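You operate a simulated robot arm through the tools that you are given. There is no shell and no other tool.

You are at the controls of a simulated two-armed robot. One attempt, no reset.

## Task
Vent and level the slope gauge, slide its nought to the thread's end, then switch back to the kiln.

Only the result counts: the job must be done as asked and must still hold three seconds after the hand-in. Knocking over, shifting, dropping, spilling or breaking anything else fails it.

## Robot
Two 7-joint arms with two-finger parallel grippers on one trunk that stands fixed in place. Base frame: the origin is at the foot of the trunk, x ahead of it, y to its left, z up. Units: m, degrees, N and s.
The left shoulder is at [0.07, 0.163, 1.295], the right one opposite. With the tool pointing down near the work surface each hand reaches from about 0.36 to 0.88 m from the base axis, measured 20 degrees to its own side. Payload 3.43 kg a hand.
Tool frame (each hand has its own): the origin (TCP) lies between the finger pads and is the grasp point; the fingertips stand 0.034 m ahead of it; z points along the fingers, y is the line along which they close. Largest opening 0.128 m; finger width 0.024, thickness 0.012; the body of the gripper, 0.048 by 0.13 m, starts 0.096 m behind the TCP.
Orientation is that of the tool frame in the base frame, as a unit quaternion [x, y, z, w]. With the fingers straight down and closing along the base's y, the tool's x points along the base's -x, its y along +y and its z along -z.

## Interface
- The arms move only by the tool arm_command. It takes "left_moves", "right_moves" or both (then of equal length, played together; a hand with none holds still); each is a list of rows, each a list of 7 numbers: the shift along the tool's x, y, z in m, then the turn, a rotation vector about the tool's x, y, z in degrees, then the opening in per cent of the stroke, from 0 (shut) to 100 (fully open). In form: [[x, y, z, wx, wy, wz, gripper], ...]. A call has 1 to 20 rows; each row is the pose to reach, as a shift and turn from the pose commanded when the call began, along the tool's axes at that moment. Each row takes 0.2 s and may step no farther than 0.05 m and 8.6 degrees from the row before; otherwise, or with a gripper value out of range, the whole call is refused. A pose out of reach is approached as far as the arm can. The call stops where the force on the tool passes 40 N (or 10 N more than at its start, if that is more) or the arm is blocked; 0.2 s more then pass. Each finger travels about 0.153 m/s and halts on what it meets, pressing with about 21 N; the grip force reading is that of the motor and also rises with nothing between the fingers. The clock runs only during rows and for 0.2 s after the last one: add rows that repeat a pose to give the fingers time. It gives the time, the measured TCP pose, the force on the tool (base axes), the opening and the grip force at its end, in the units of the frame above (readings bear some noise), with the torque about the TCP (base axes, N m) and any sound that the robot's microphone picked up, and new pictures: "views" is both (left out), scene, wrist or none (wrist: the cameras of the hands that moved).
- Cameras (640 x 400 px; columns grow to the right, rows downward): "scene" is now at [0.1295, -0.0331, 1.5189]; the picture's right is [-0.38, -0.92, 0.00], its down [-0.57, 0.24, -0.79] and it looks along [0.73, -0.30, -0.62] (base axes); focal length 337 px, centre (320, 200). "left" rides on the left gripper at [0.076, 0.011, -0.16] in its tool frame; the picture's right is [-0.15, 0.99, 0.00], its down [-0.88, -0.13, -0.46] and it looks along [-0.45, -0.07, 0.89] (tool axes); focal length 234 px, centre (320, 200). "right" rides on the right gripper at [0.076, -0.011, -0.16] in its tool frame; the picture's right is [0.15, 0.99, 0.00], its down [-0.88, 0.13, -0.46] and it looks along [-0.45, 0.07, 0.89] (tool axes); focal length 234 px, centre (320, 200). There is no depth. A picture from a camera that has moved, and an enlarged one, comes with that camera's place and axes in the base frame and with its lens.
- lift_body(by): slides the trunk up (or, below 0, down) by that many m; the arms and the scene camera ride with it, the base frame stays. It gives what a move gives, with no picture.
- head_to(pan, tilt): turns the head with the scene camera to pan (to the left, within 86 degrees either way) and tilt (down, from -29 to 69), counted from straight ahead of the robot. It gives what a move gives, and a new picture of the scene camera.
- enlarge(camera, box): a new picture of the part [left, top, right, bottom] of that camera's present view, enlarged. The clock stands still meanwhile.
- job_done(): hands the job in; it is judged then, once.

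Nothing tells you positions but the pictures and the camera data. Unless the task says otherwise, let go and move clear before handing in.

The tools are called after "Emit:" by a JSON object that holds its "method" and its "body". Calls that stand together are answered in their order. arm_command: Moves the arms, as the interface text tells. Its arguments: {"type":"object","properties":{"left_moves":{"type":"array","items":{"type":"array","items":{"type":"number"}}},"right_moves":{"type":"array","items":{"type":"array","items":{"type":"number"}}},"views":{"type":"string","enum":["both","scene","wrist","none"]}},"required":[]} The other tools are called the same way: lift_body (by) moves the trunk up or down; head_to (pan, tilt) turns the head that bears the scene camera; enlarge (camera, box) takes an enlarged picture of a part of a camera's view; job_done () hands the job in.

At the start:

```text
t: 0.0
left_ee_pos: [0.5915, -0.0438, 1.1898]
left_tcp_rot: [0.0, 1.0, 0.0, 0.0]
left_ft_force: [0.1, -0.1, -0.2]
left_moment: [-0.01, 0.02, -0.03]
left_grip_width: 0.128
left_gripper_force: 0.0
right_ee_pos: [0.4821, -0.5561, 1.1991]
right_tcp_rot: [0.0, 1.0, 0.0, 0.0]
right_ft_force: [-0.6, -0.1, 0.0]
right_moment: [-0.01, 0.03, 0.01]
right_grip_width: 0.1278
right_gripper_force: 0.1
trunk travel left (down, up): [-0.775, 0.165]
head pan, tilt (commanded): [-22.5, 38.2]
```

scene: 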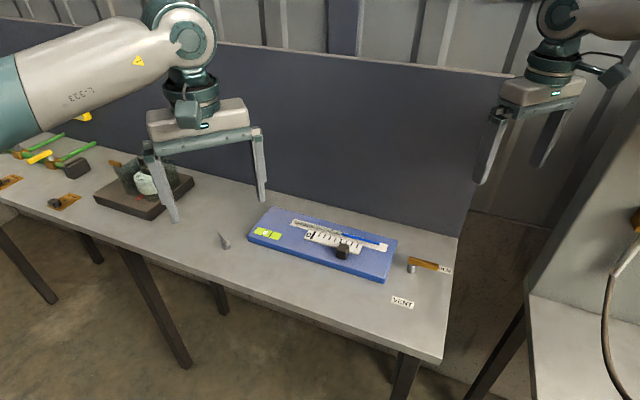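
right: 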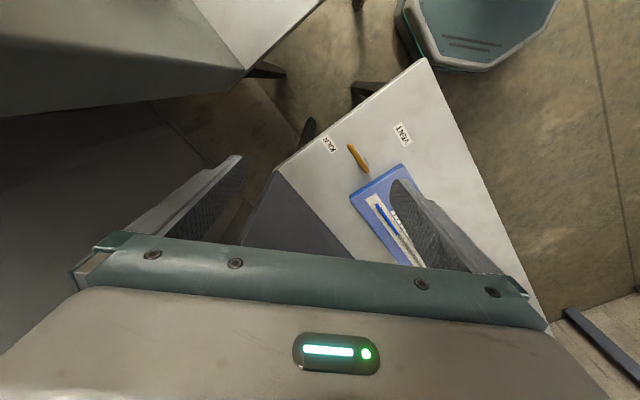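
left: 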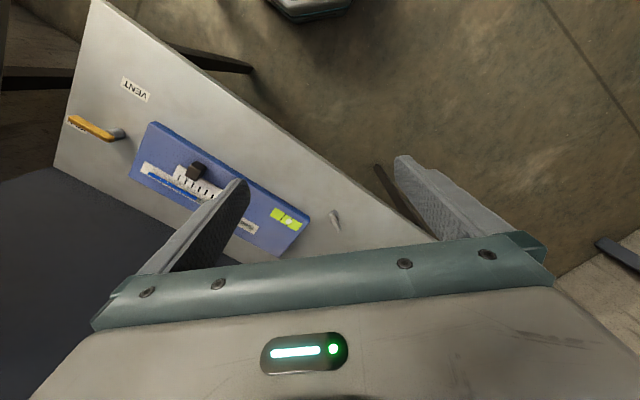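

I see a bench with a blue slope gauge, a level vial (yellow-green), a black slider on a scale, a yellow lever between "VENT" and "KILN" labels, and a small screw/knob at left of the gauge. I'll enlarge the views to understand them before moving anything.

Emit:
{"method": "enlarge", "body": {"camera": "scene", "box": [200, 190, 360, 290]}}

Emit:
{"method": "enlarge", "body": {"camera": "scene", "box": [320, 220, 480, 320]}}

Emit:
{"method": "enlarge", "body": {"camera": "left", "box": [50, 60, 210, 220]}}

Emit:
{"method": "enlarge", "body": {"camera": "left", "box": [150, 140, 360, 270]}}

Emit:
{"method": "enlarge", "body": {"camera": "right", "box": [270, 80, 480, 270]}}

Emit:
{"method": "enlarge", "body": {"camera": "scene", "box": [0, 100, 240, 250]}}

```text
4.00 times, centred on (280, 240) of scene
camera zoom: at [0.1295, -0.0331, 1.5189], right [-0.38, -0.92, 0.0], down [-0.57, 0.24, -0.79], along [0.73, -0.3, -0.62], focal length 1347 px, centre (480, 40)
```

zoom: 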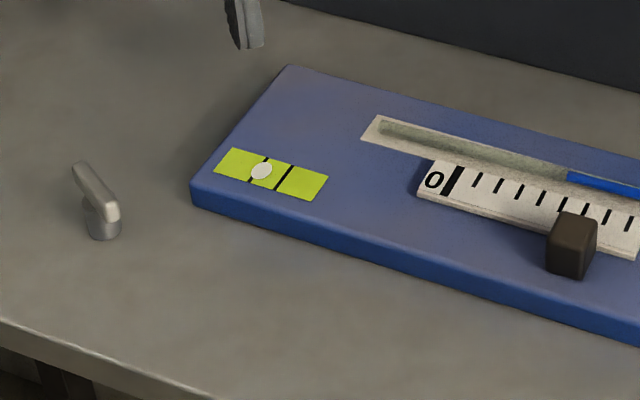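

```text
4.00 times, centred on (400, 270) of scene
camera zoom: at [0.1295, -0.0331, 1.5189], right [-0.38, -0.92, 0.0], down [-0.57, 0.24, -0.79], along [0.73, -0.3, -0.62], focal length 1347 px, centre (0, -80)
```

zoom: 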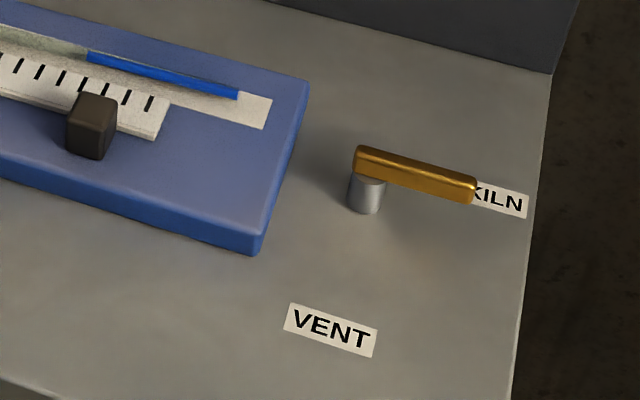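

```text
2.50 times, centred on (130, 140) of left
camera zoom: at [0.5166, -0.0337, 1.3498], right [0.15, 0.99, 0.0], down [0.88, -0.13, 0.46], along [0.45, -0.07, -0.89], focal length 585 px, centre (795, 350)
```

zoom: 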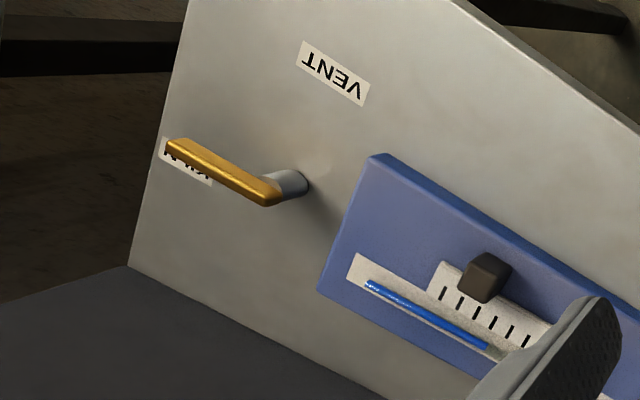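

```text
3.05 times, centred on (255, 205) of left
camera zoom: at [0.5166, -0.0337, 1.3498], right [0.15, 0.99, 0.0], down [0.88, -0.13, 0.46], along [0.45, -0.07, -0.89], focal length 714 px, centre (518, 185)
```

zoom: 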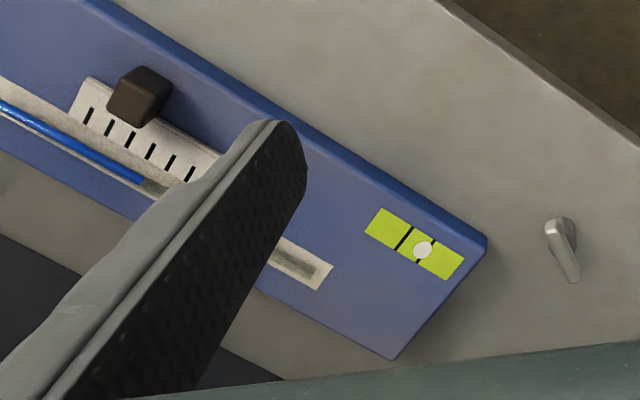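

```text
2.11 times, centred on (375, 175) of right
camera zoom: at [0.4071, -0.5669, 1.3595], right [-0.15, 0.99, 0.0], down [0.88, 0.13, 0.46], along [0.45, 0.07, -0.89], focal length 493 px, centre (204, 253)
```

zoom: 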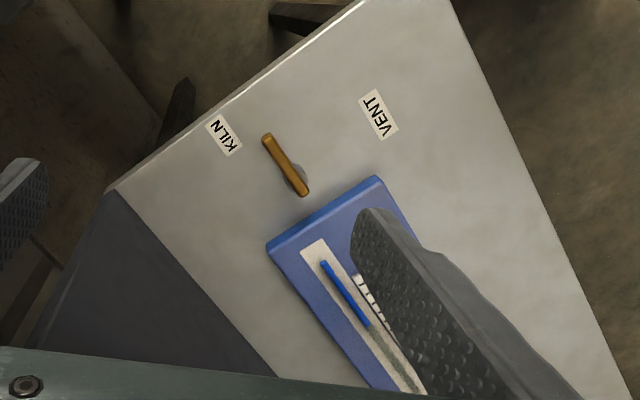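

```text
2.67 times, centred on (120, 175) of scene
camera zoom: at [0.1295, -0.0331, 1.5189], right [-0.38, -0.92, 0.0], down [-0.57, 0.24, -0.79], along [0.73, -0.3, -0.62], focal length 898 px, centre (853, 267)
```

zoom: 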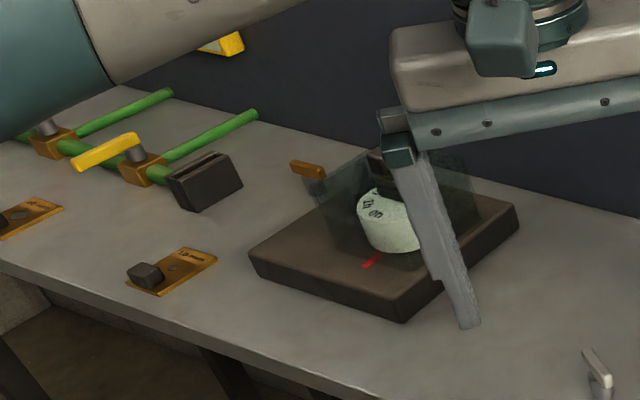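

The table top triangulates to z≈0.86, with the yellow lever pivot near (0.55,-0.45). I'll look closer at the vial, thread, scale and the grey knob.

Emit:
{"method": "enlarge", "body": {"camera": "scene", "box": [245, 220, 293, 250]}}

Emit:
{"method": "enlarge", "body": {"camera": "scene", "box": [208, 220, 240, 260]}}

Emit:
{"method": "enlarge", "body": {"camera": "scene", "box": [290, 210, 390, 272]}}

Emit:
{"method": "enlarge", "body": {"camera": "left", "box": [260, 190, 350, 246]}}

Emit:
{"method": "enlarge", "body": {"camera": "scene", "box": [390, 240, 454, 310]}}

```text
13.33 times, centred on (269, 235) of scene
camera zoom: at [0.1295, -0.0331, 1.5189], right [-0.38, -0.92, 0.0], down [-0.57, 0.24, -0.79], along [0.73, -0.3, -0.62], focal length 4489 px, centre (1000, -267)
```

zoom: 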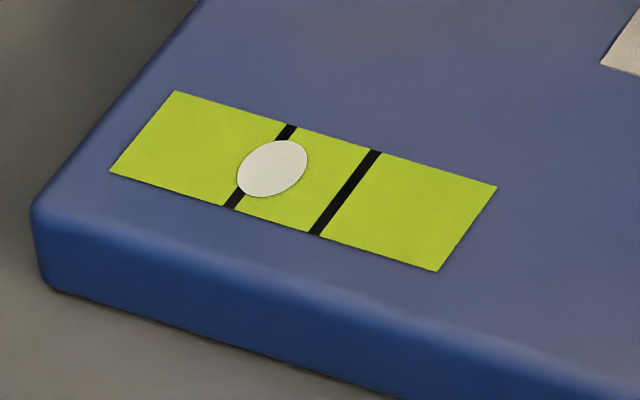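

```text
10.00 times, centred on (224, 240) of scene
camera zoom: at [0.1295, -0.0331, 1.5189], right [-0.38, -0.92, 0.0], down [-0.57, 0.24, -0.79], along [0.73, -0.3, -0.62], focal length 3367 px, centre (1280, -200)
```

zoom: 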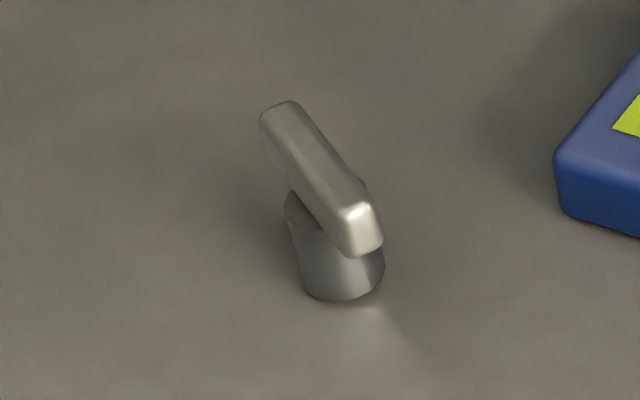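

```text
6.40 times, centred on (340, 241) of scene
camera zoom: at [0.1295, -0.0331, 1.5189], right [-0.38, -0.92, 0.0], down [-0.57, 0.24, -0.79], along [0.73, -0.3, -0.62], focal length 2155 px, centre (192, -62)
```

zoom: 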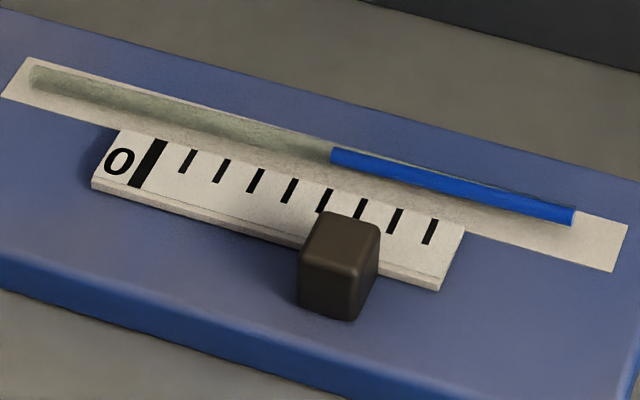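

```text
7.11 times, centred on (305, 218) of left
camera zoom: at [0.5166, -0.0337, 1.3498], right [0.15, 0.99, 0.0], down [0.88, -0.13, 0.46], along [0.45, -0.07, -0.89], focal length 1665 px, centre (427, 72)
```

zoom: 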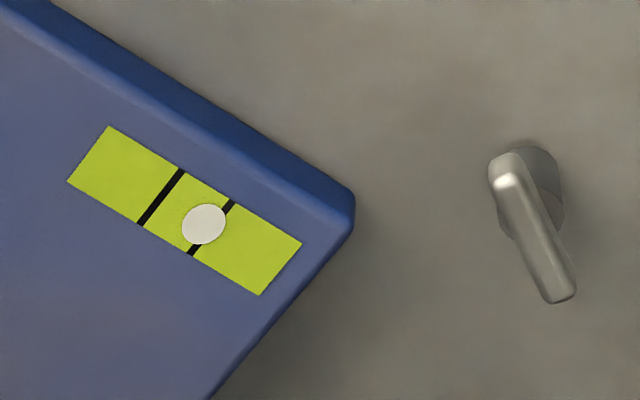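

```text
5.71 times, centred on (422, 275) of scene
camera zoom: at [0.1295, -0.0331, 1.5189], right [-0.38, -0.92, 0.0], down [-0.57, 0.24, -0.79], along [0.73, -0.3, -0.62], focal length 1924 px, centre (-263, -229)
```

zoom: 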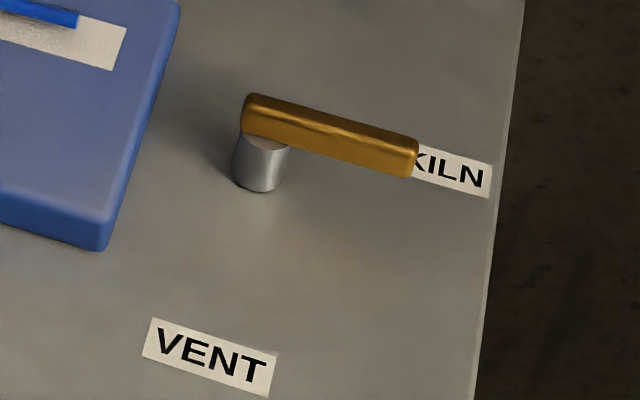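

The gauge lies along a direction about 45° to the base axes. The yellow lever pivots at about (0.552,-0.450), points to about -133° and needs roughly 90° of swing to VENT; the grey levelling lever is at about (0.81,-0.04). I'll bring the right hand, closed, above the far side of the yellow lever first.

Emit:
{"method": "arm_command", "body": {"right_moves": [[-0.013, 0.008, 0.04, 0, 0, 0, 60], [-0.026, 0.017, 0.08, 0, 0, 0, 30], [-0.039, 0.025, 0.12, 0, 0, 0, 0], [-0.052, 0.034, 0.16, 0, 0, 0, 0], [-0.065, 0.042, 0.199, 0, 0, 0, 0], [-0.065, 0.042, 0.199, 0, 0, 0, 0]]}}

```text
t: 1.4
left_ee_pos: [0.5905, -0.0447, 1.1902]
left_tcp_rot: [0.0, 1.0, 0.0, 0.0]
left_ft_force: [-0.4, 0.3, 0.7]
left_moment: [0.03, -0.05, 0.02]
left_grip_width: 0.1279
left_gripper_force: 0.0
right_ee_pos: [0.5454, -0.5143, 0.9998]
right_tcp_rot: [0.0, 1.0, 0.001, 0.002]
right_ft_force: [0.5, -0.2, -0.7]
right_moment: [-0.03, -0.03, 0.0]
right_grip_width: 0.0
right_gripper_force: 20.8
trunk travel left (down, up): [-0.775, 0.165]
head pan, tilt (commanded): [-22.5, 38.2]
camera scene: at [0.1283, -0.0331, 1.519], right [-0.38, -0.92, 0.0], down [-0.57, 0.24, -0.79], along [0.73, -0.3, -0.62], focal length 337 px, centre (320, 200)
camera right: at [0.4709, -0.5239, 1.1607], right [-0.15, 0.99, 0.0], down [0.88, 0.13, 0.46], along [0.45, 0.07, -0.89], focal length 234 px, centre (320, 200)
```

scene: 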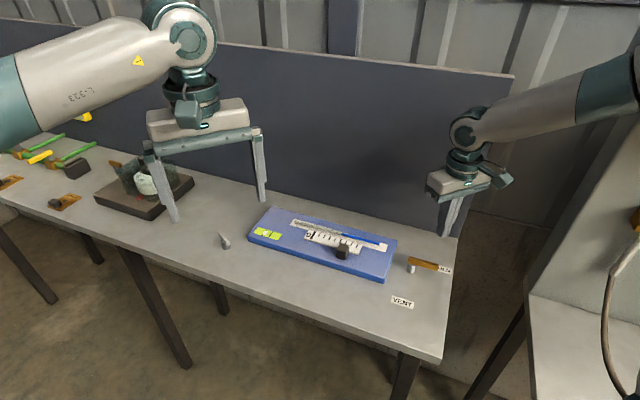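
right: 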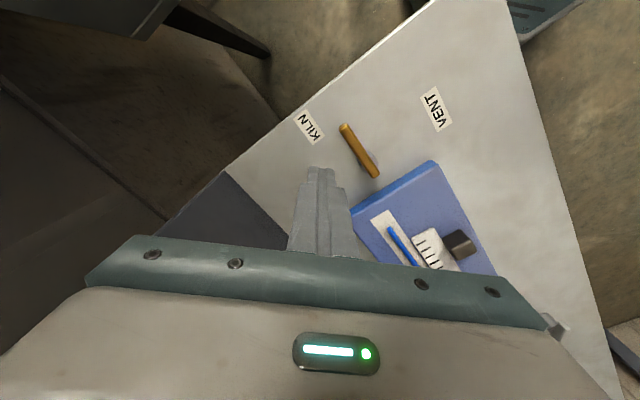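

The closed right fingers are about 4 cm off the lever on the KILN side, clear of everything. I'll descend to lever height and start pushing it towards VENT.

Emit:
{"method": "arm_command", "body": {"right_moves": [[0, 0, 0.045, 0, 0, 0, 0], [0, 0, 0.09, 0, 0, 0, 0], [0.009, 0.008, 0.09, 0, 0, 0, 0], [0.0176, 0.0159, 0.09, 0, 0, 0, 0], [0.022, 0.0185, 0.09, 0, 0, 0, 0], [0.0264, 0.0211, 0.09, 0, 0, 0, 0]]}}

```text
t: 2.8
left_ee_pos: [0.5906, -0.0463, 1.19]
left_tcp_rot: [0.0, 1.0, 0.001, 0.0]
left_ft_force: [0.4, 0.0, -0.4]
left_moment: [0.01, -0.02, -0.02]
left_grip_width: 0.128
left_gripper_force: 0.1
right_ee_pos: [0.5202, -0.4949, 0.9108]
right_tcp_rot: [0.0, 1.0, 0.0, 0.0]
right_ft_force: [-1.0, 0.5, -0.3]
right_moment: [0.0, 0.0, 0.01]
right_grip_width: 0.0
right_gripper_force: 20.8
trunk travel left (down, up): [-0.775, 0.165]
head pan, tilt (commanded): [-22.5, 38.2]
camera scene: at [0.1284, -0.0339, 1.5189], right [-0.38, -0.92, 0.0], down [-0.57, 0.24, -0.79], along [0.73, -0.3, -0.62], focal length 337 px, centre (320, 200)
camera right: at [0.4448, -0.5048, 1.0708], right [-0.15, 0.99, 0.0], down [0.88, 0.13, 0.46], along [0.45, 0.07, -0.89], focal length 234 px, centre (320, 200)
```

scene: 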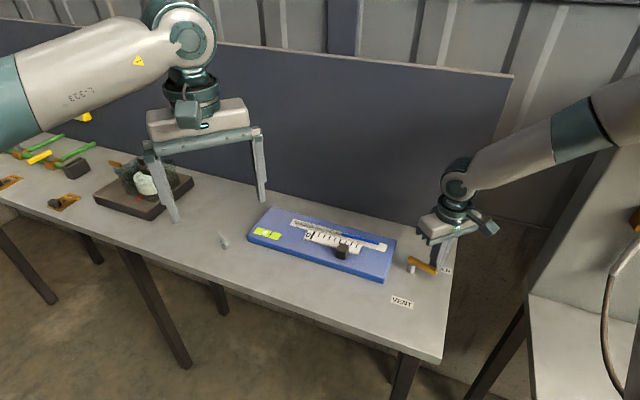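
right: 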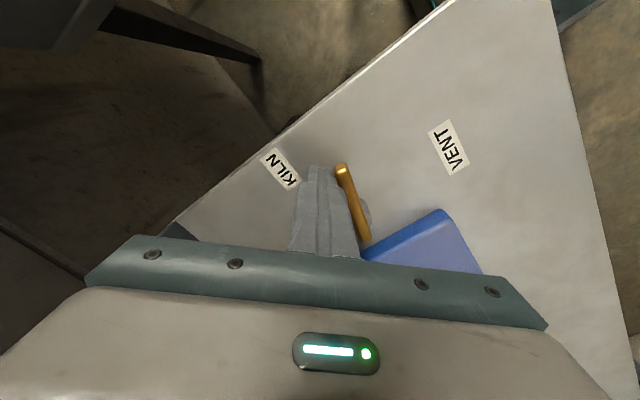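

The lever swings easily with the push (forces about 1 N). I'll continue the arc round towards VENT.

Emit:
{"method": "arm_command", "body": {"right_moves": [[0.0079, 0.0072, 0, 0, 0, 0, 0], [0.0143, 0.0157, 0, 0, 0, 0, 0], [0.0186, 0.0249, 0, 0, 0, 0, 0], [0.0211, 0.0347, 0, 0, 0, 0, 0], [0.0217, 0.0454, 0, 0, 0, 0, 0], [0.0212, 0.0507, 0, 0, 0, 0, 0]]}}

```text
t: 4.2
left_ee_pos: [0.5915, -0.0444, 1.1901]
left_tcp_rot: [0.001, 1.0, 0.0, 0.0]
left_ft_force: [0.1, 0.2, 1.1]
left_moment: [-0.01, 0.03, -0.05]
left_grip_width: 0.1279
left_gripper_force: 0.0
right_ee_pos: [0.4996, -0.4434, 0.9097]
right_tcp_rot: [0.0, 1.0, 0.001, 0.001]
right_ft_force: [0.4, -2.4, 0.2]
right_moment: [-0.01, -0.01, -0.04]
right_grip_width: 0.0
right_gripper_force: 20.8
trunk travel left (down, up): [-0.775, 0.165]
head pan, tilt (commanded): [-22.5, 38.2]
camera scene: at [0.1297, -0.0333, 1.5189], right [-0.38, -0.92, 0.0], down [-0.57, 0.24, -0.79], along [0.73, -0.3, -0.62], focal length 337 px, centre (320, 200)
camera right: at [0.4243, -0.4536, 1.0702], right [-0.15, 0.99, 0.0], down [0.88, 0.13, 0.46], along [0.45, 0.07, -0.89], focal length 234 px, centre (320, 200)
```

scene: 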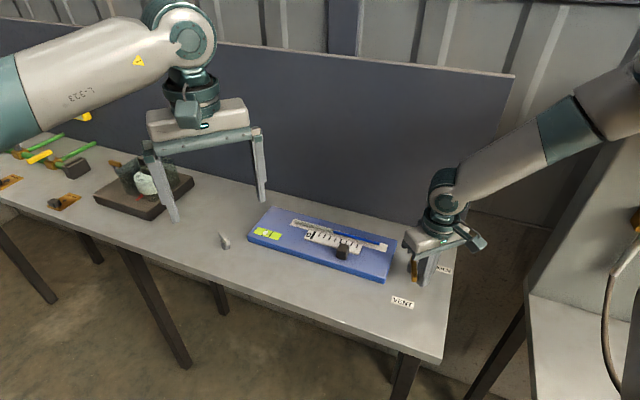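
right: 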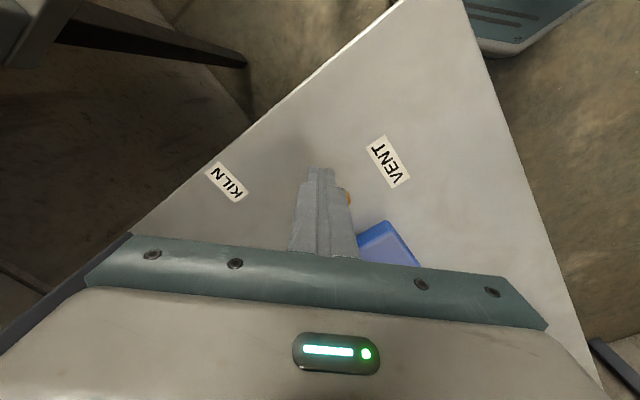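

Emit:
{"method": "arm_command", "body": {"right_moves": [[-0.001, 0.0053, 0, 0, 0, 0, 0], [-0.0027, 0.0105, 0, 0, 0, 0, 0], [-0.0036, 0.0127, 0, 0, 0, 0, 0], [-0.0045, 0.0149, 0, 0, 0, 0, 0]]}}

Emit:
{"method": "enlarge", "body": {"camera": "scene", "box": [290, 210, 450, 310]}}

```text
t: 5.2
left_ee_pos: [0.5905, -0.0476, 1.1904]
left_tcp_rot: [0.0, 1.0, 0.001, 0.001]
left_ft_force: [-0.1, 0.0, 0.0]
left_moment: [0.03, 0.04, -0.03]
left_grip_width: 0.1281
left_gripper_force: 0.0
right_ee_pos: [0.5029, -0.4316, 0.9104]
right_tcp_rot: [0.0, 1.0, 0.0, 0.0]
right_ft_force: [-2.9, -17.1, 7.7]
right_moment: [-0.12, -0.03, -0.14]
right_grip_width: 0.0
right_gripper_force: 20.9
trunk travel left (down, up): [-0.775, 0.165]
head pan, tilt (commanded): [-22.5, 38.2]
camera scene: at [0.1281, -0.0357, 1.5191], right [-0.38, -0.92, 0.0], down [-0.57, 0.24, -0.79], along [0.73, -0.3, -0.62], focal length 337 px, centre (320, 200)
camera right: at [0.4274, -0.4414, 1.0703], right [-0.14, 0.99, 0.0], down [0.88, 0.13, 0.46], along [0.45, 0.06, -0.89], focal length 234 px, centre (320, 200)
```

scene: 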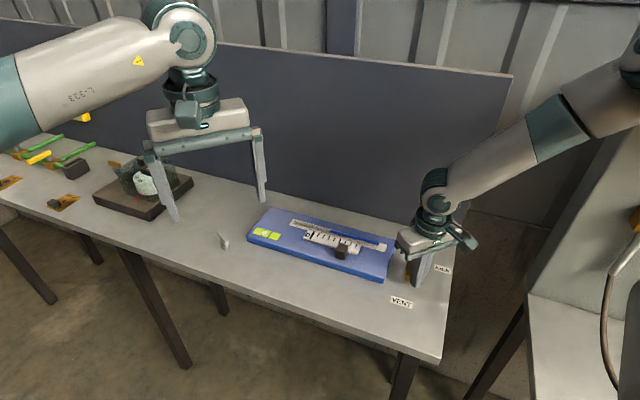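
right: 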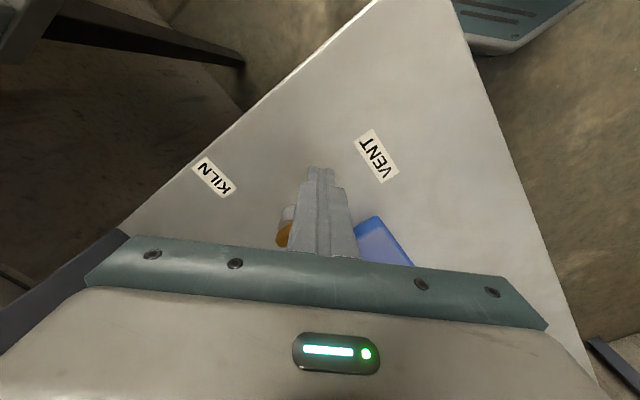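

```text
4.00 times, centred on (370, 260) of scene
camera zoom: at [0.1281, -0.0357, 1.5191], right [-0.38, -0.92, 0.0], down [-0.57, 0.24, -0.79], along [0.73, -0.3, -0.62], focal length 1347 px, centre (120, -40)
```

zoom: 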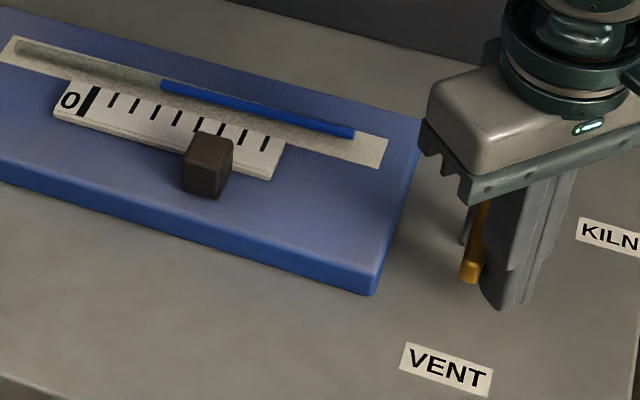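

The lever reached a stop near VENT (17 N at the end), and the thread's left end has moved about 12 px left. I'll back the finger off, lift it clear and check.

Emit:
{"method": "arm_command", "body": {"right_moves": [[0.008, -0.008, 0, 0, 0, 0, 0], [0.02, -0.021, 0, 0, 0, 0, 0], [0.02, -0.021, -0.05, 0, 0, 0, 0], [0.02, -0.05, -0.09, 0, 0, 0, 0], [0.02, -0.09, -0.12, 0, 0, 0, 0], [0.02, -0.13, -0.15, 0, 0, 0, 0]]}}

Emit:
{"method": "enlarge", "body": {"camera": "scene", "box": [290, 210, 450, 310]}}

Emit:
{"method": "enlarge", "body": {"camera": "scene", "box": [245, 205, 325, 255]}}

```text
t: 6.6
left_ee_pos: [0.5907, -0.0451, 1.1907]
left_tcp_rot: [0.0, 1.0, 0.0, 0.0]
left_ft_force: [0.3, 0.3, -0.4]
left_moment: [-0.02, -0.03, 0.0]
left_grip_width: 0.128
left_gripper_force: 0.0
right_ee_pos: [0.4822, -0.558, 1.0607]
right_tcp_rot: [-0.001, 1.0, 0.0, 0.0]
right_ft_force: [0.1, -0.5, -0.1]
right_moment: [0.01, -0.03, 0.0]
right_grip_width: 0.0
right_gripper_force: 20.4
trunk travel left (down, up): [-0.775, 0.165]
head pan, tilt (commanded): [-22.5, 38.2]
camera scene: at [0.1282, -0.0337, 1.5189], right [-0.38, -0.92, 0.0], down [-0.57, 0.24, -0.79], along [0.73, -0.3, -0.62], focal length 337 px, centre (320, 200)
camera right: at [0.408, -0.569, 1.2216], right [-0.15, 0.99, 0.0], down [0.88, 0.13, 0.46], along [0.45, 0.07, -0.89], focal length 234 px, centre (320, 200)
```

scene: 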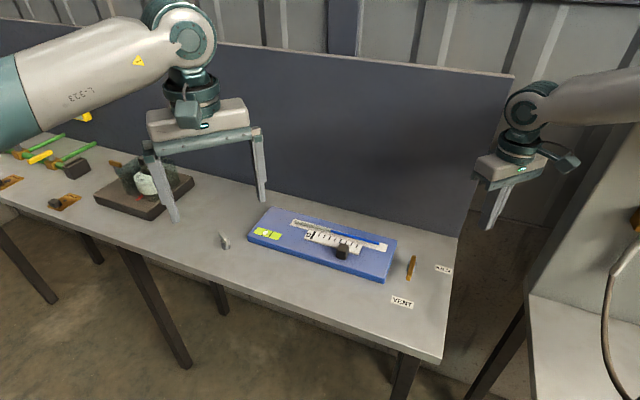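
right: 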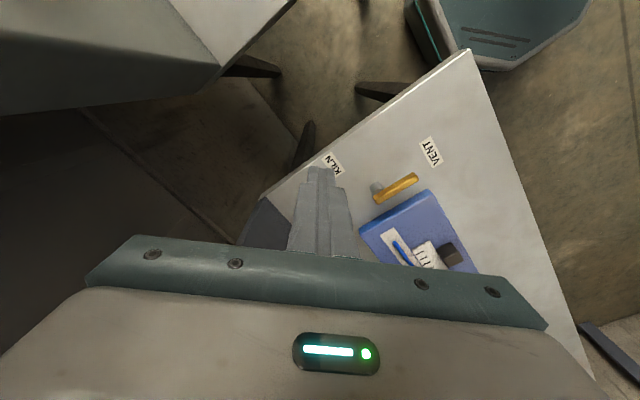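

```text
4.00 times, centred on (370, 260) of scene
camera zoom: at [0.1282, -0.0337, 1.5189], right [-0.38, -0.92, 0.0], down [-0.57, 0.24, -0.79], along [0.73, -0.3, -0.62], focal length 1347 px, centre (120, -40)
```

zoom: 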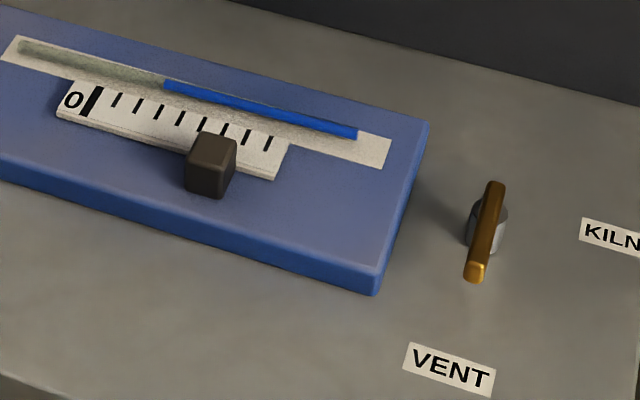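

```text
8.00 times, centred on (285, 230) of scene
camera zoom: at [0.1282, -0.0337, 1.5189], right [-0.38, -0.92, 0.0], down [-0.57, 0.24, -0.79], along [0.73, -0.3, -0.62], focal length 2694 px, centre (600, -40)
```

zoom: 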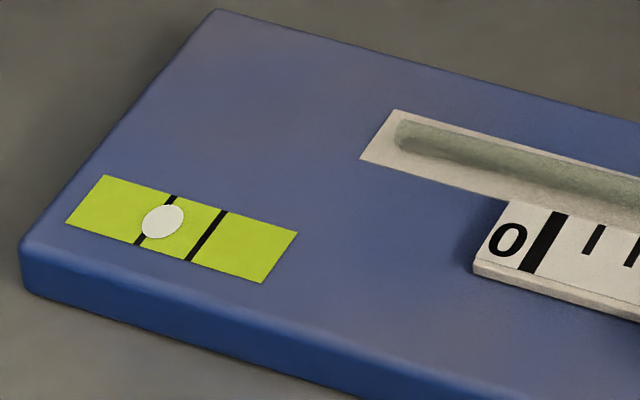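

The lever rests at VENT and the thread's end now sits near the fourth tick. Next I'll bring the left hand above the grey levelling lever at about (0.81,-0.04), aligned with its bar, for a close view.

Emit:
{"method": "arm_command", "body": {"left_moves": [[-0.0315, 0, 0.0243, 0, 0, -4, 80], [-0.063, 0.001, 0.0486, 0, 0, -8, 60], [-0.0945, 0.001, 0.0729, 0, 0, -13, 40], [-0.126, 0.002, 0.0971, 0, 0, -13, 40], [-0.1575, 0.002, 0.1214, 0, 0, -13, 40], [-0.189, 0.003, 0.1457, 0, 0, -13, 40], [-0.2205, 0.003, 0.17, 0, 0, -13, 40], [-0.2205, 0.003, 0.17, 0, 0, -13, 40]]}}

```text
t: 8.4
left_ee_pos: [0.7878, -0.0342, 1.0259]
left_tcp_rot: [-0.113, 0.994, 0.0, 0.001]
left_ft_force: [0.0, -0.1, 0.0]
left_moment: [0.01, 0.02, 0.01]
left_grip_width: 0.051
left_gripper_force: 0.0
left hand out of reach, approached as far as the arm can: row 7, 8
right_ee_pos: [0.4832, -0.5571, 1.0596]
right_tcp_rot: [0.001, 1.0, 0.0, 0.001]
right_ft_force: [-0.1, -0.3, 0.2]
right_moment: [-0.01, -0.01, 0.02]
right_grip_width: 0.0
right_gripper_force: 20.9
trunk travel left (down, up): [-0.775, 0.165]
head pan, tilt (commanded): [-22.5, 38.2]
camera scene: at [0.1296, -0.0334, 1.5188], right [-0.38, -0.92, 0.0], down [-0.57, 0.24, -0.79], along [0.73, -0.3, -0.62], focal length 337 px, centre (320, 200)
camera left: at [0.7116, -0.0398, 1.1852], right [-0.08, 1.0, 0.0], down [0.89, 0.07, 0.46], along [0.45, 0.04, -0.89], focal length 234 px, centre (320, 200)
```

scene: 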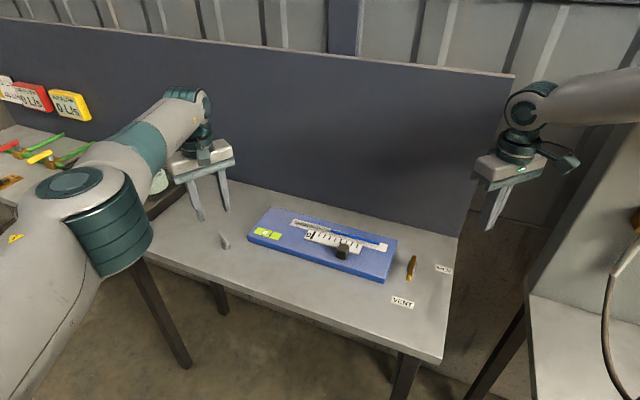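
left: 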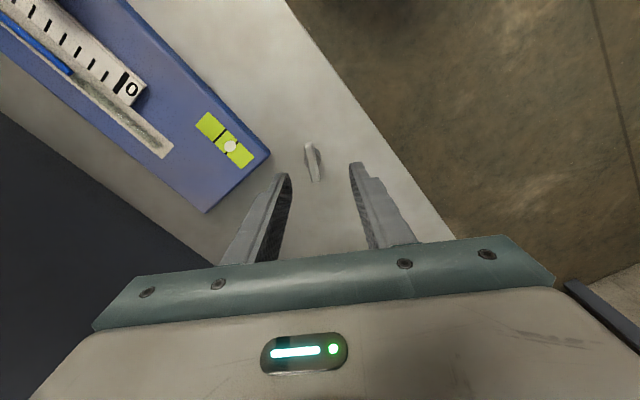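

The left arm is at its reach limit here (TCP x≈0.788), but the near end of the grey bar (x≈0.785–0.80) is within reach. I'll zoom the left wrist camera to measure the bar and vial accurately.

Emit:
{"method": "enlarge", "body": {"camera": "left", "box": [270, 120, 350, 200]}}

Emit:
{"method": "enlarge", "body": {"camera": "left", "box": [180, 90, 280, 190]}}

Emit:
{"method": "enlarge", "body": {"camera": "scene", "box": [208, 220, 240, 260]}}

```text
5.00 times, centred on (310, 160) of left
camera zoom: at [0.7116, -0.0398, 1.1852], right [-0.08, 1.0, 0.0], down [0.89, 0.07, 0.46], along [0.45, 0.04, -0.89], focal length 1171 px, centre (370, 400)
```

zoom: 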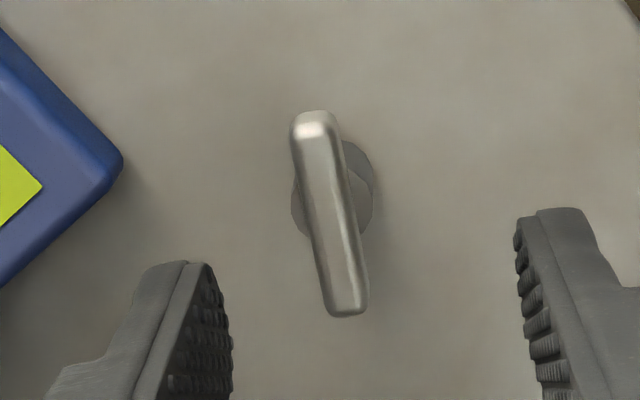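

```text
4.00 times, centred on (230, 140) of left
camera zoom: at [0.7116, -0.0398, 1.1852], right [-0.08, 1.0, 0.0], down [0.89, 0.07, 0.46], along [0.45, 0.04, -0.89], focal length 937 px, centre (680, 440)
```

zoom: 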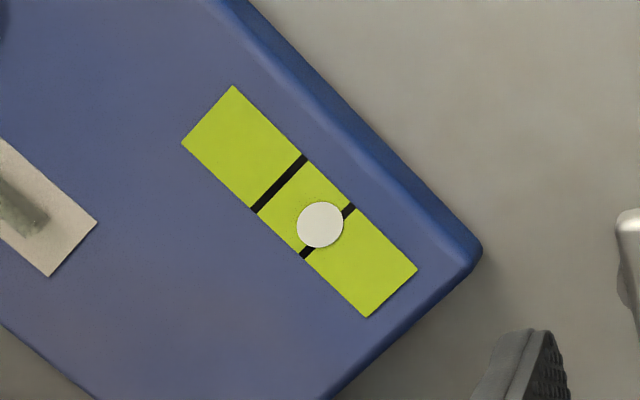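

```text
10.00 times, centred on (224, 240) of scene
camera zoom: at [0.1296, -0.0334, 1.5188], right [-0.38, -0.92, 0.0], down [-0.57, 0.24, -0.79], along [0.73, -0.3, -0.62], focal length 3367 px, centre (1280, -200)
```

zoom: 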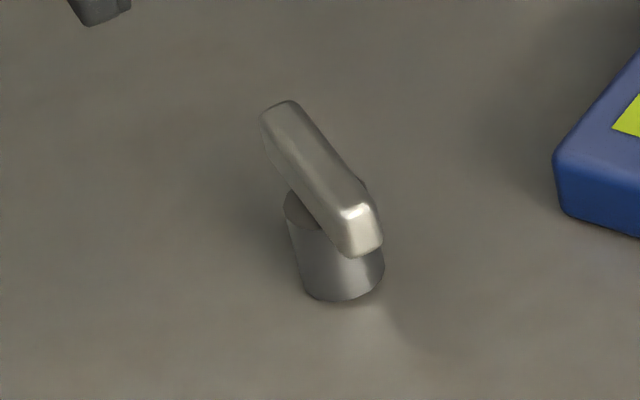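

The bar is symmetric about its post at about (0.807,-0.0415), with its near end at about (0.781,-0.047). I'll draw back slightly and narrow the opening, to see how the commanded pose is tracked after the reach limit.

Emit:
{"method": "arm_command", "body": {"left_moves": [[0.025, 0, 0, 0, 0, 0, 30], [0.025, 0, 0, 0, 0, 0, 25]], "views": "wrist"}}

```text
t: 9.0
left_ee_pos: [0.7619, -0.0401, 1.0269]
left_tcp_rot: [-0.113, 0.994, 0.0, 0.0]
left_ft_force: [0.1, 0.3, 0.1]
left_moment: [0.01, -0.01, -0.02]
left_grip_width: 0.0321
left_gripper_force: 0.1
right_ee_pos: [0.4824, -0.5582, 1.0591]
right_tcp_rot: [0.0, 1.0, 0.0, 0.0]
right_ft_force: [0.4, 0.4, -0.7]
right_moment: [0.01, 0.02, -0.01]
right_grip_width: 0.0
right_gripper_force: 20.7
trunk travel left (down, up): [-0.775, 0.165]
head pan, tilt (commanded): [-22.5, 38.2]
camera left: at [0.6859, -0.0472, 1.1862], right [-0.08, 1.0, 0.0], down [0.89, 0.07, 0.46], along [0.45, 0.04, -0.89], focal length 234 px, centre (320, 200)
```

left: 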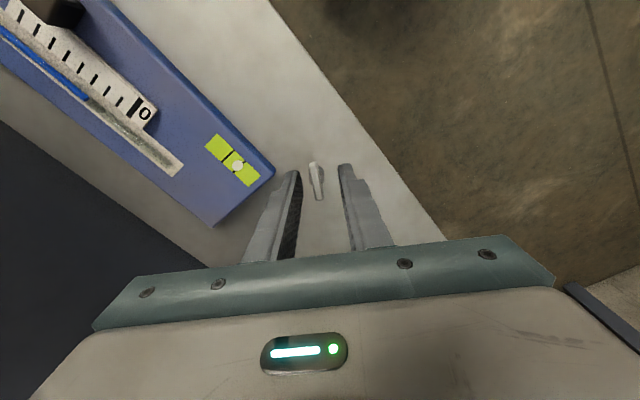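

The hand follows normally from the clamped pose. I'll centre on the bar's line, descend to about z=0.922, then move forward to straddle the near end.

Emit:
{"method": "arm_command", "body": {"left_moves": [[0, -0.0116, 0, 0, 0, 0, 25], [0, -0.0116, 0.035, 0, 0, 0, 25], [0, -0.0116, 0.07, 0, 0, 0, 25], [0, -0.0116, 0.09, 0, 0, 0, 25], [0, -0.0116, 0.09, 0, 0, 0, 25]]}}

Emit:
{"method": "enlarge", "body": {"camera": "left", "box": [270, 120, 370, 200]}}

Emit:
{"method": "enlarge", "body": {"camera": "scene", "box": [190, 200, 290, 262]}}

```text
t: 10.2
left_ee_pos: [0.7671, -0.0499, 0.936]
left_tcp_rot: [-0.113, 0.994, 0.0, 0.0]
left_ft_force: [-0.5, 0.2, 0.3]
left_moment: [-0.03, 0.02, 0.02]
left_grip_width: 0.0321
left_gripper_force: 0.0
right_ee_pos: [0.4842, -0.5565, 1.0604]
right_tcp_rot: [0.001, 1.0, 0.001, 0.0]
right_ft_force: [0.3, -0.8, -0.2]
right_moment: [0.0, 0.01, 0.01]
right_grip_width: 0.0001
right_gripper_force: 20.7
trunk travel left (down, up): [-0.775, 0.165]
head pan, tilt (commanded): [-22.5, 38.2]
camera scene: at [0.1296, -0.0326, 1.5189], right [-0.38, -0.92, 0.0], down [-0.57, 0.24, -0.79], along [0.73, -0.3, -0.62], focal length 337 px, centre (320, 200)
camera left: at [0.6902, -0.0564, 1.096], right [-0.08, 1.0, 0.0], down [0.89, 0.07, 0.46], along [0.45, 0.04, -0.89], focal length 234 px, centre (320, 200)
```

scene: 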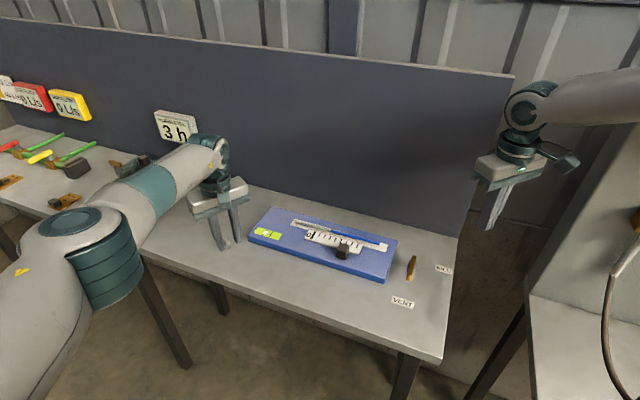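
left: 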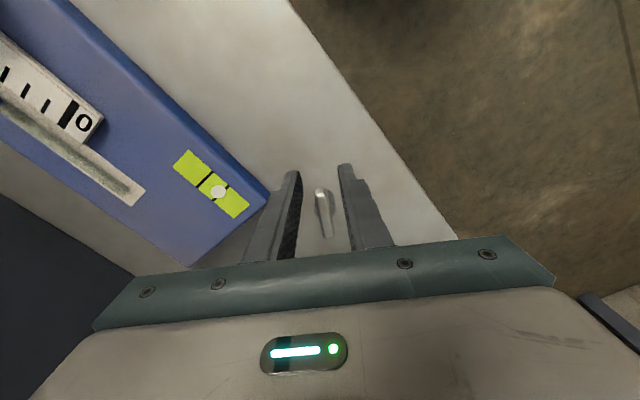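

```text
5.00 times, centred on (320, 160) of left
camera zoom: at [0.6902, -0.0564, 1.096], right [-0.08, 1.0, 0.0], down [0.89, 0.07, 0.46], along [0.45, 0.04, -0.89], focal length 1171 px, centre (320, 400)
```

zoom: 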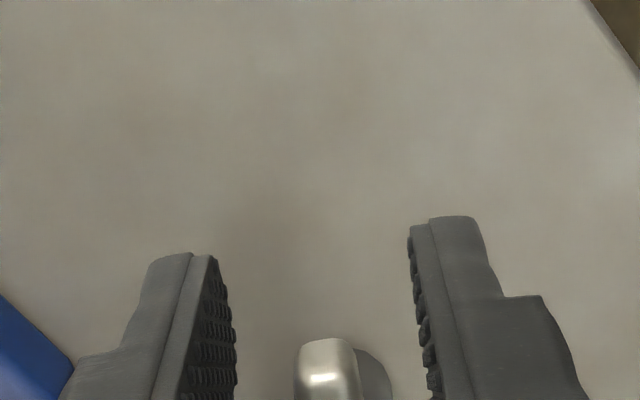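

```text
6.40 times, centred on (240, 231) of scene
camera zoom: at [0.1296, -0.0326, 1.5189], right [-0.38, -0.92, 0.0], down [-0.57, 0.24, -0.79], along [0.73, -0.3, -0.62], focal length 2155 px, centre (832, 2)
```

zoom: 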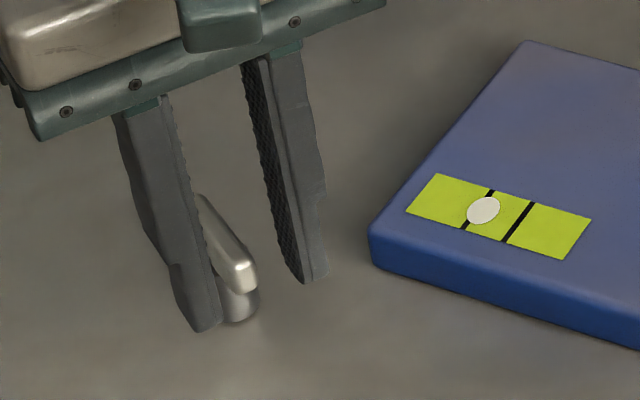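

The fingers are centred across the bar, and the scene camera sees the vial at the same time. I'll move in over the near end and narrow the gap.

Emit:
{"method": "arm_command", "body": {"left_moves": [[-0.0132, -0.0008, 0.005, 0, 0, 0, 25], [-0.0132, -0.0008, 0.019, 0, 0, 0, 25], [-0.0132, -0.0008, 0.019, 0, 0, 0, 15], [-0.0132, -0.0008, 0.019, 0, 0, 0, 15]]}}

Emit:
{"method": "enlarge", "body": {"camera": "scene", "box": [190, 200, 290, 262]}}

Emit:
{"method": "enlarge", "body": {"camera": "left", "box": [270, 150, 370, 230]}}

```text
t: 11.2
left_ee_pos: [0.7689, -0.0459, 0.9194]
left_tcp_rot: [-0.113, 0.994, 0.0, -0.001]
left_ft_force: [-1.0, -0.9, 0.0]
left_moment: [-0.04, 0.01, -0.01]
left_grip_width: 0.0197
left_gripper_force: 0.2
left hand out of reach, approached as far as the arm can: row 1, 2, 3, 4
right_ee_pos: [0.4842, -0.5576, 1.0614]
right_tcp_rot: [0.0, 1.0, 0.0, 0.0]
right_ft_force: [-1.1, 0.8, 0.8]
right_moment: [0.01, 0.06, 0.0]
right_grip_width: 0.0
right_gripper_force: 20.6
trunk travel left (down, up): [-0.775, 0.165]
head pan, tilt (commanded): [-22.5, 38.2]
camera scene: at [0.1299, -0.0324, 1.5188], right [-0.38, -0.92, 0.0], down [-0.57, 0.24, -0.79], along [0.73, -0.3, -0.62], focal length 337 px, centre (320, 200)
camera left: at [0.6925, -0.0512, 1.0785], right [-0.08, 1.0, 0.0], down [0.89, 0.07, 0.45], along [0.45, 0.04, -0.89], focal length 234 px, centre (320, 200)
```

scene: 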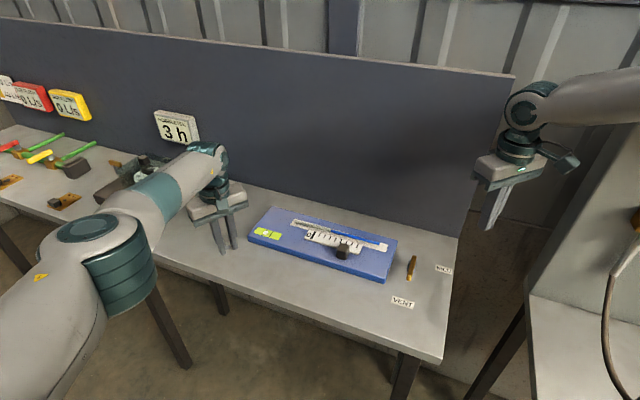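
left: 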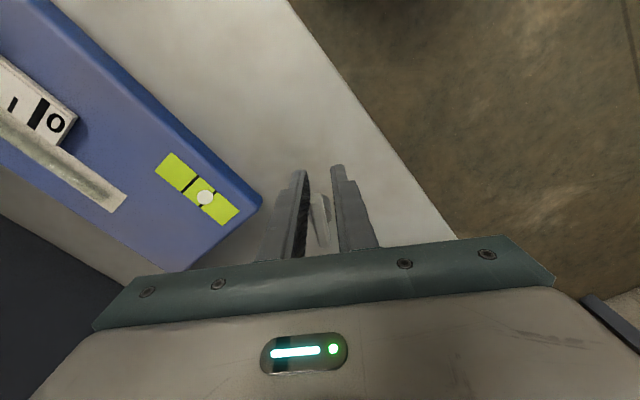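

```text
6.40 times, centred on (240, 231) of scene
camera zoom: at [0.1299, -0.0324, 1.5188], right [-0.38, -0.92, 0.0], down [-0.57, 0.24, -0.79], along [0.73, -0.3, -0.62], focal length 2155 px, centre (832, 2)
```

zoom: 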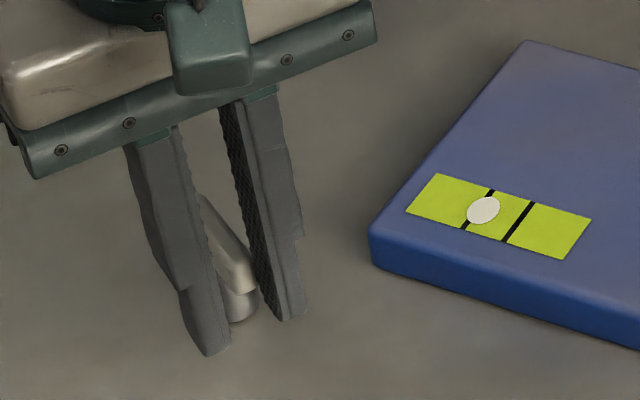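

```text
5.00 times, centred on (320, 190) of left
camera zoom: at [0.6925, -0.0512, 1.0785], right [-0.08, 1.0, 0.0], down [0.89, 0.07, 0.45], along [0.45, 0.04, -0.89], focal length 1171 px, centre (320, 250)
```

zoom: 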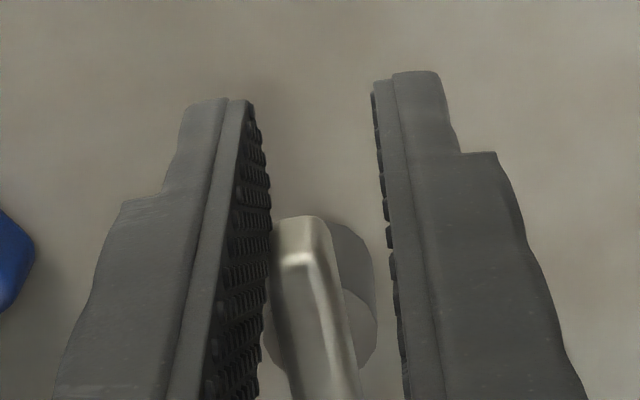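

The reach shrinks as the hand gets lower, so I'll tilt the left tool about 15° forward (fingers pointing away from the robot), which brings the wrist back and gives reach to spare.

Emit:
{"method": "arm_command", "body": {"left_moves": [[0.01, -0.004, -0.015, 0, 0, 0, 25], [0.01, -0.004, -0.015, 0, -7.5, 0, 25], [0.01, -0.004, -0.015, 0, -15, 0, 25], [0.01, -0.004, -0.015, 0, -15, 0, 25]]}}

```text
t: 12.2
left_ee_pos: [0.7602, -0.0507, 0.933]
left_tcp_rot: [-0.113, 0.985, 0.015, 0.131]
left_ft_force: [0.2, -0.4, 0.2]
left_moment: [-0.02, 0.03, -0.01]
left_grip_width: 0.0323
left_gripper_force: 0.0
right_ee_pos: [0.4833, -0.5579, 1.0603]
right_tcp_rot: [0.0, 1.0, 0.0, 0.0]
right_ft_force: [0.5, -0.1, -0.1]
right_moment: [0.0, -0.01, -0.01]
right_grip_width: 0.0002
right_gripper_force: 20.7
trunk travel left (down, up): [-0.775, 0.165]
head pan, tilt (commanded): [-22.5, 38.2]
camera scene: at [0.1298, -0.0332, 1.5188], right [-0.38, -0.92, 0.0], down [-0.57, 0.24, -0.79], along [0.73, -0.3, -0.62], focal length 337 px, centre (320, 200)
camera left: at [0.6459, -0.0662, 1.0682], right [-0.09, 1.0, 0.04], down [0.74, 0.04, 0.67], along [0.66, 0.09, -0.74], focal length 234 px, centre (320, 200)
```

scene: 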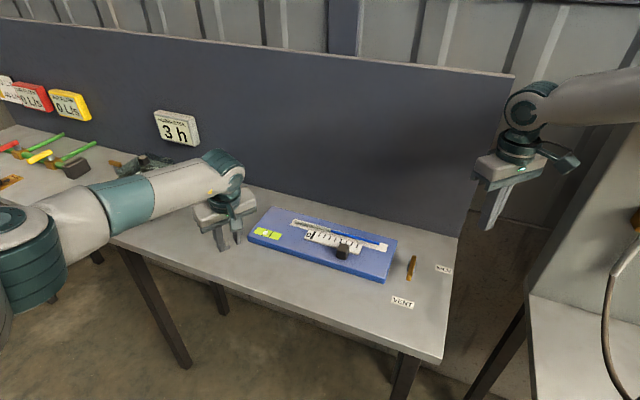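
left: 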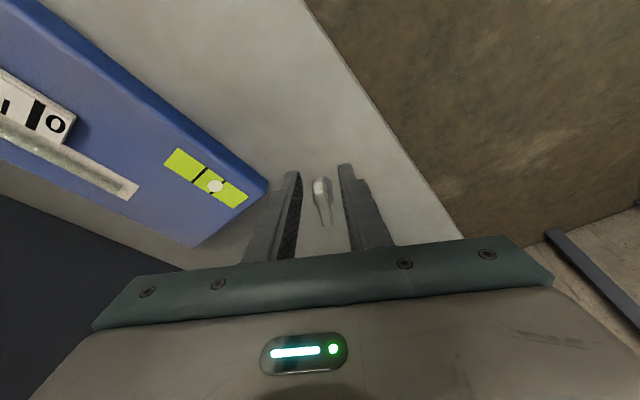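

Tilt achieved with the hand well inside its reach. Now I'll slide forward and down so the fingers straddle the near half of the bar.

Emit:
{"method": "arm_command", "body": {"left_moves": [[-0.0075, -0.0016, 0.0098, 0, 0, 0, 25], [-0.0151, -0.0016, 0.0196, 0, 0, 0, 25], [-0.0151, -0.0016, 0.0196, 0, 0, 0, 16], [-0.0151, -0.0016, 0.0196, 0, 0, 0, 16]]}}

Emit:
{"method": "enlarge", "body": {"camera": "scene", "box": [190, 200, 290, 262]}}

Emit:
{"method": "enlarge", "body": {"camera": "left", "box": [270, 150, 370, 230]}}

```text
t: 13.2
left_ee_pos: [0.7788, -0.0488, 0.9192]
left_tcp_rot: [-0.112, 0.985, 0.014, 0.13]
left_ft_force: [0.3, 0.1, 0.2]
left_moment: [0.02, -0.04, 0.04]
left_grip_width: 0.0204
left_gripper_force: 0.1
right_ee_pos: [0.484, -0.5587, 1.0594]
right_tcp_rot: [0.0, 1.0, 0.0, 0.001]
right_ft_force: [0.4, -0.4, 0.4]
right_moment: [0.0, 0.01, 0.0]
right_grip_width: 0.0
right_gripper_force: 21.4
trunk travel left (down, up): [-0.775, 0.165]
head pan, tilt (commanded): [-22.5, 38.2]
camera scene: at [0.1296, -0.0333, 1.5188], right [-0.38, -0.92, 0.0], down [-0.57, 0.24, -0.79], along [0.73, -0.3, -0.62], focal length 337 px, centre (320, 200)
camera left: at [0.6656, -0.0633, 1.053], right [-0.09, 1.0, 0.04], down [0.74, 0.04, 0.67], along [0.66, 0.09, -0.74], focal length 234 px, centre (320, 200)
```

scene: 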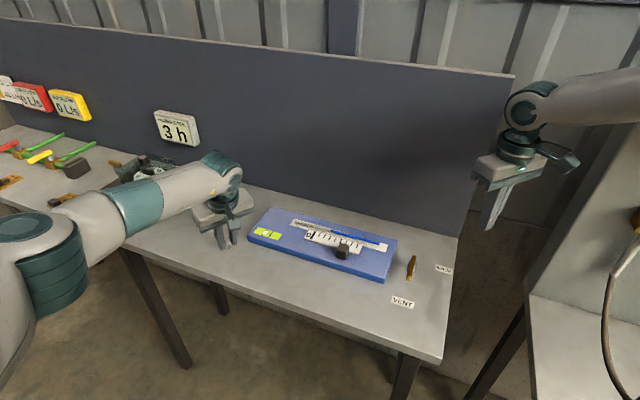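
left: 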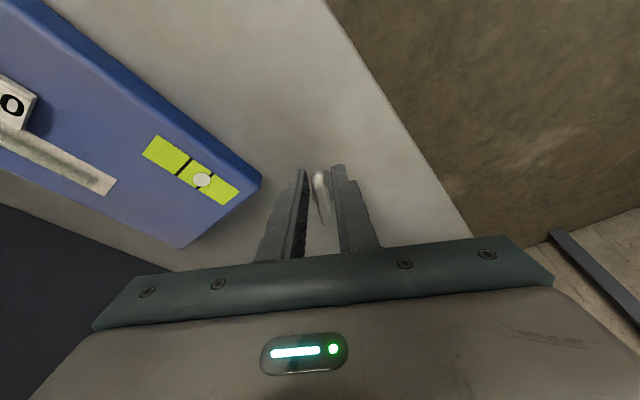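

```text
6.40 times, centred on (240, 231) of scene
camera zoom: at [0.1296, -0.0333, 1.5188], right [-0.38, -0.92, 0.0], down [-0.57, 0.24, -0.79], along [0.73, -0.3, -0.62], focal length 2155 px, centre (832, 2)
```

zoom: 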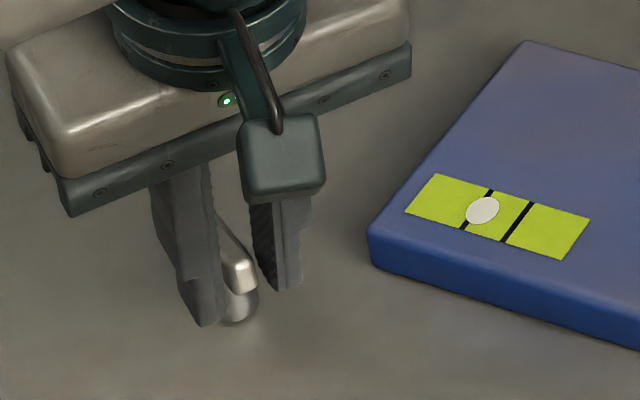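

```text
5.00 times, centred on (320, 190) of left
camera zoom: at [0.6656, -0.0633, 1.053], right [-0.09, 1.0, 0.04], down [0.74, 0.04, 0.67], along [0.66, 0.09, -0.74], focal length 1171 px, centre (320, 250)
```

zoom: 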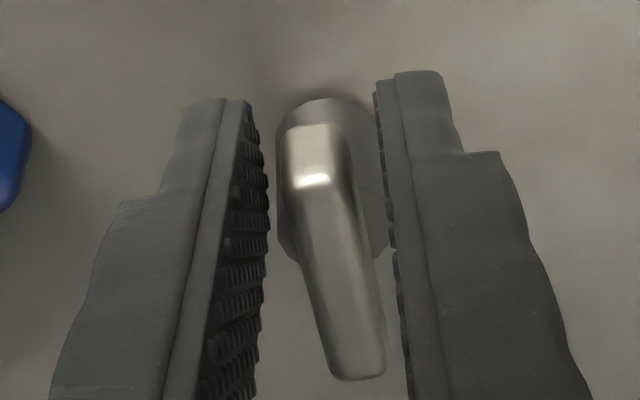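

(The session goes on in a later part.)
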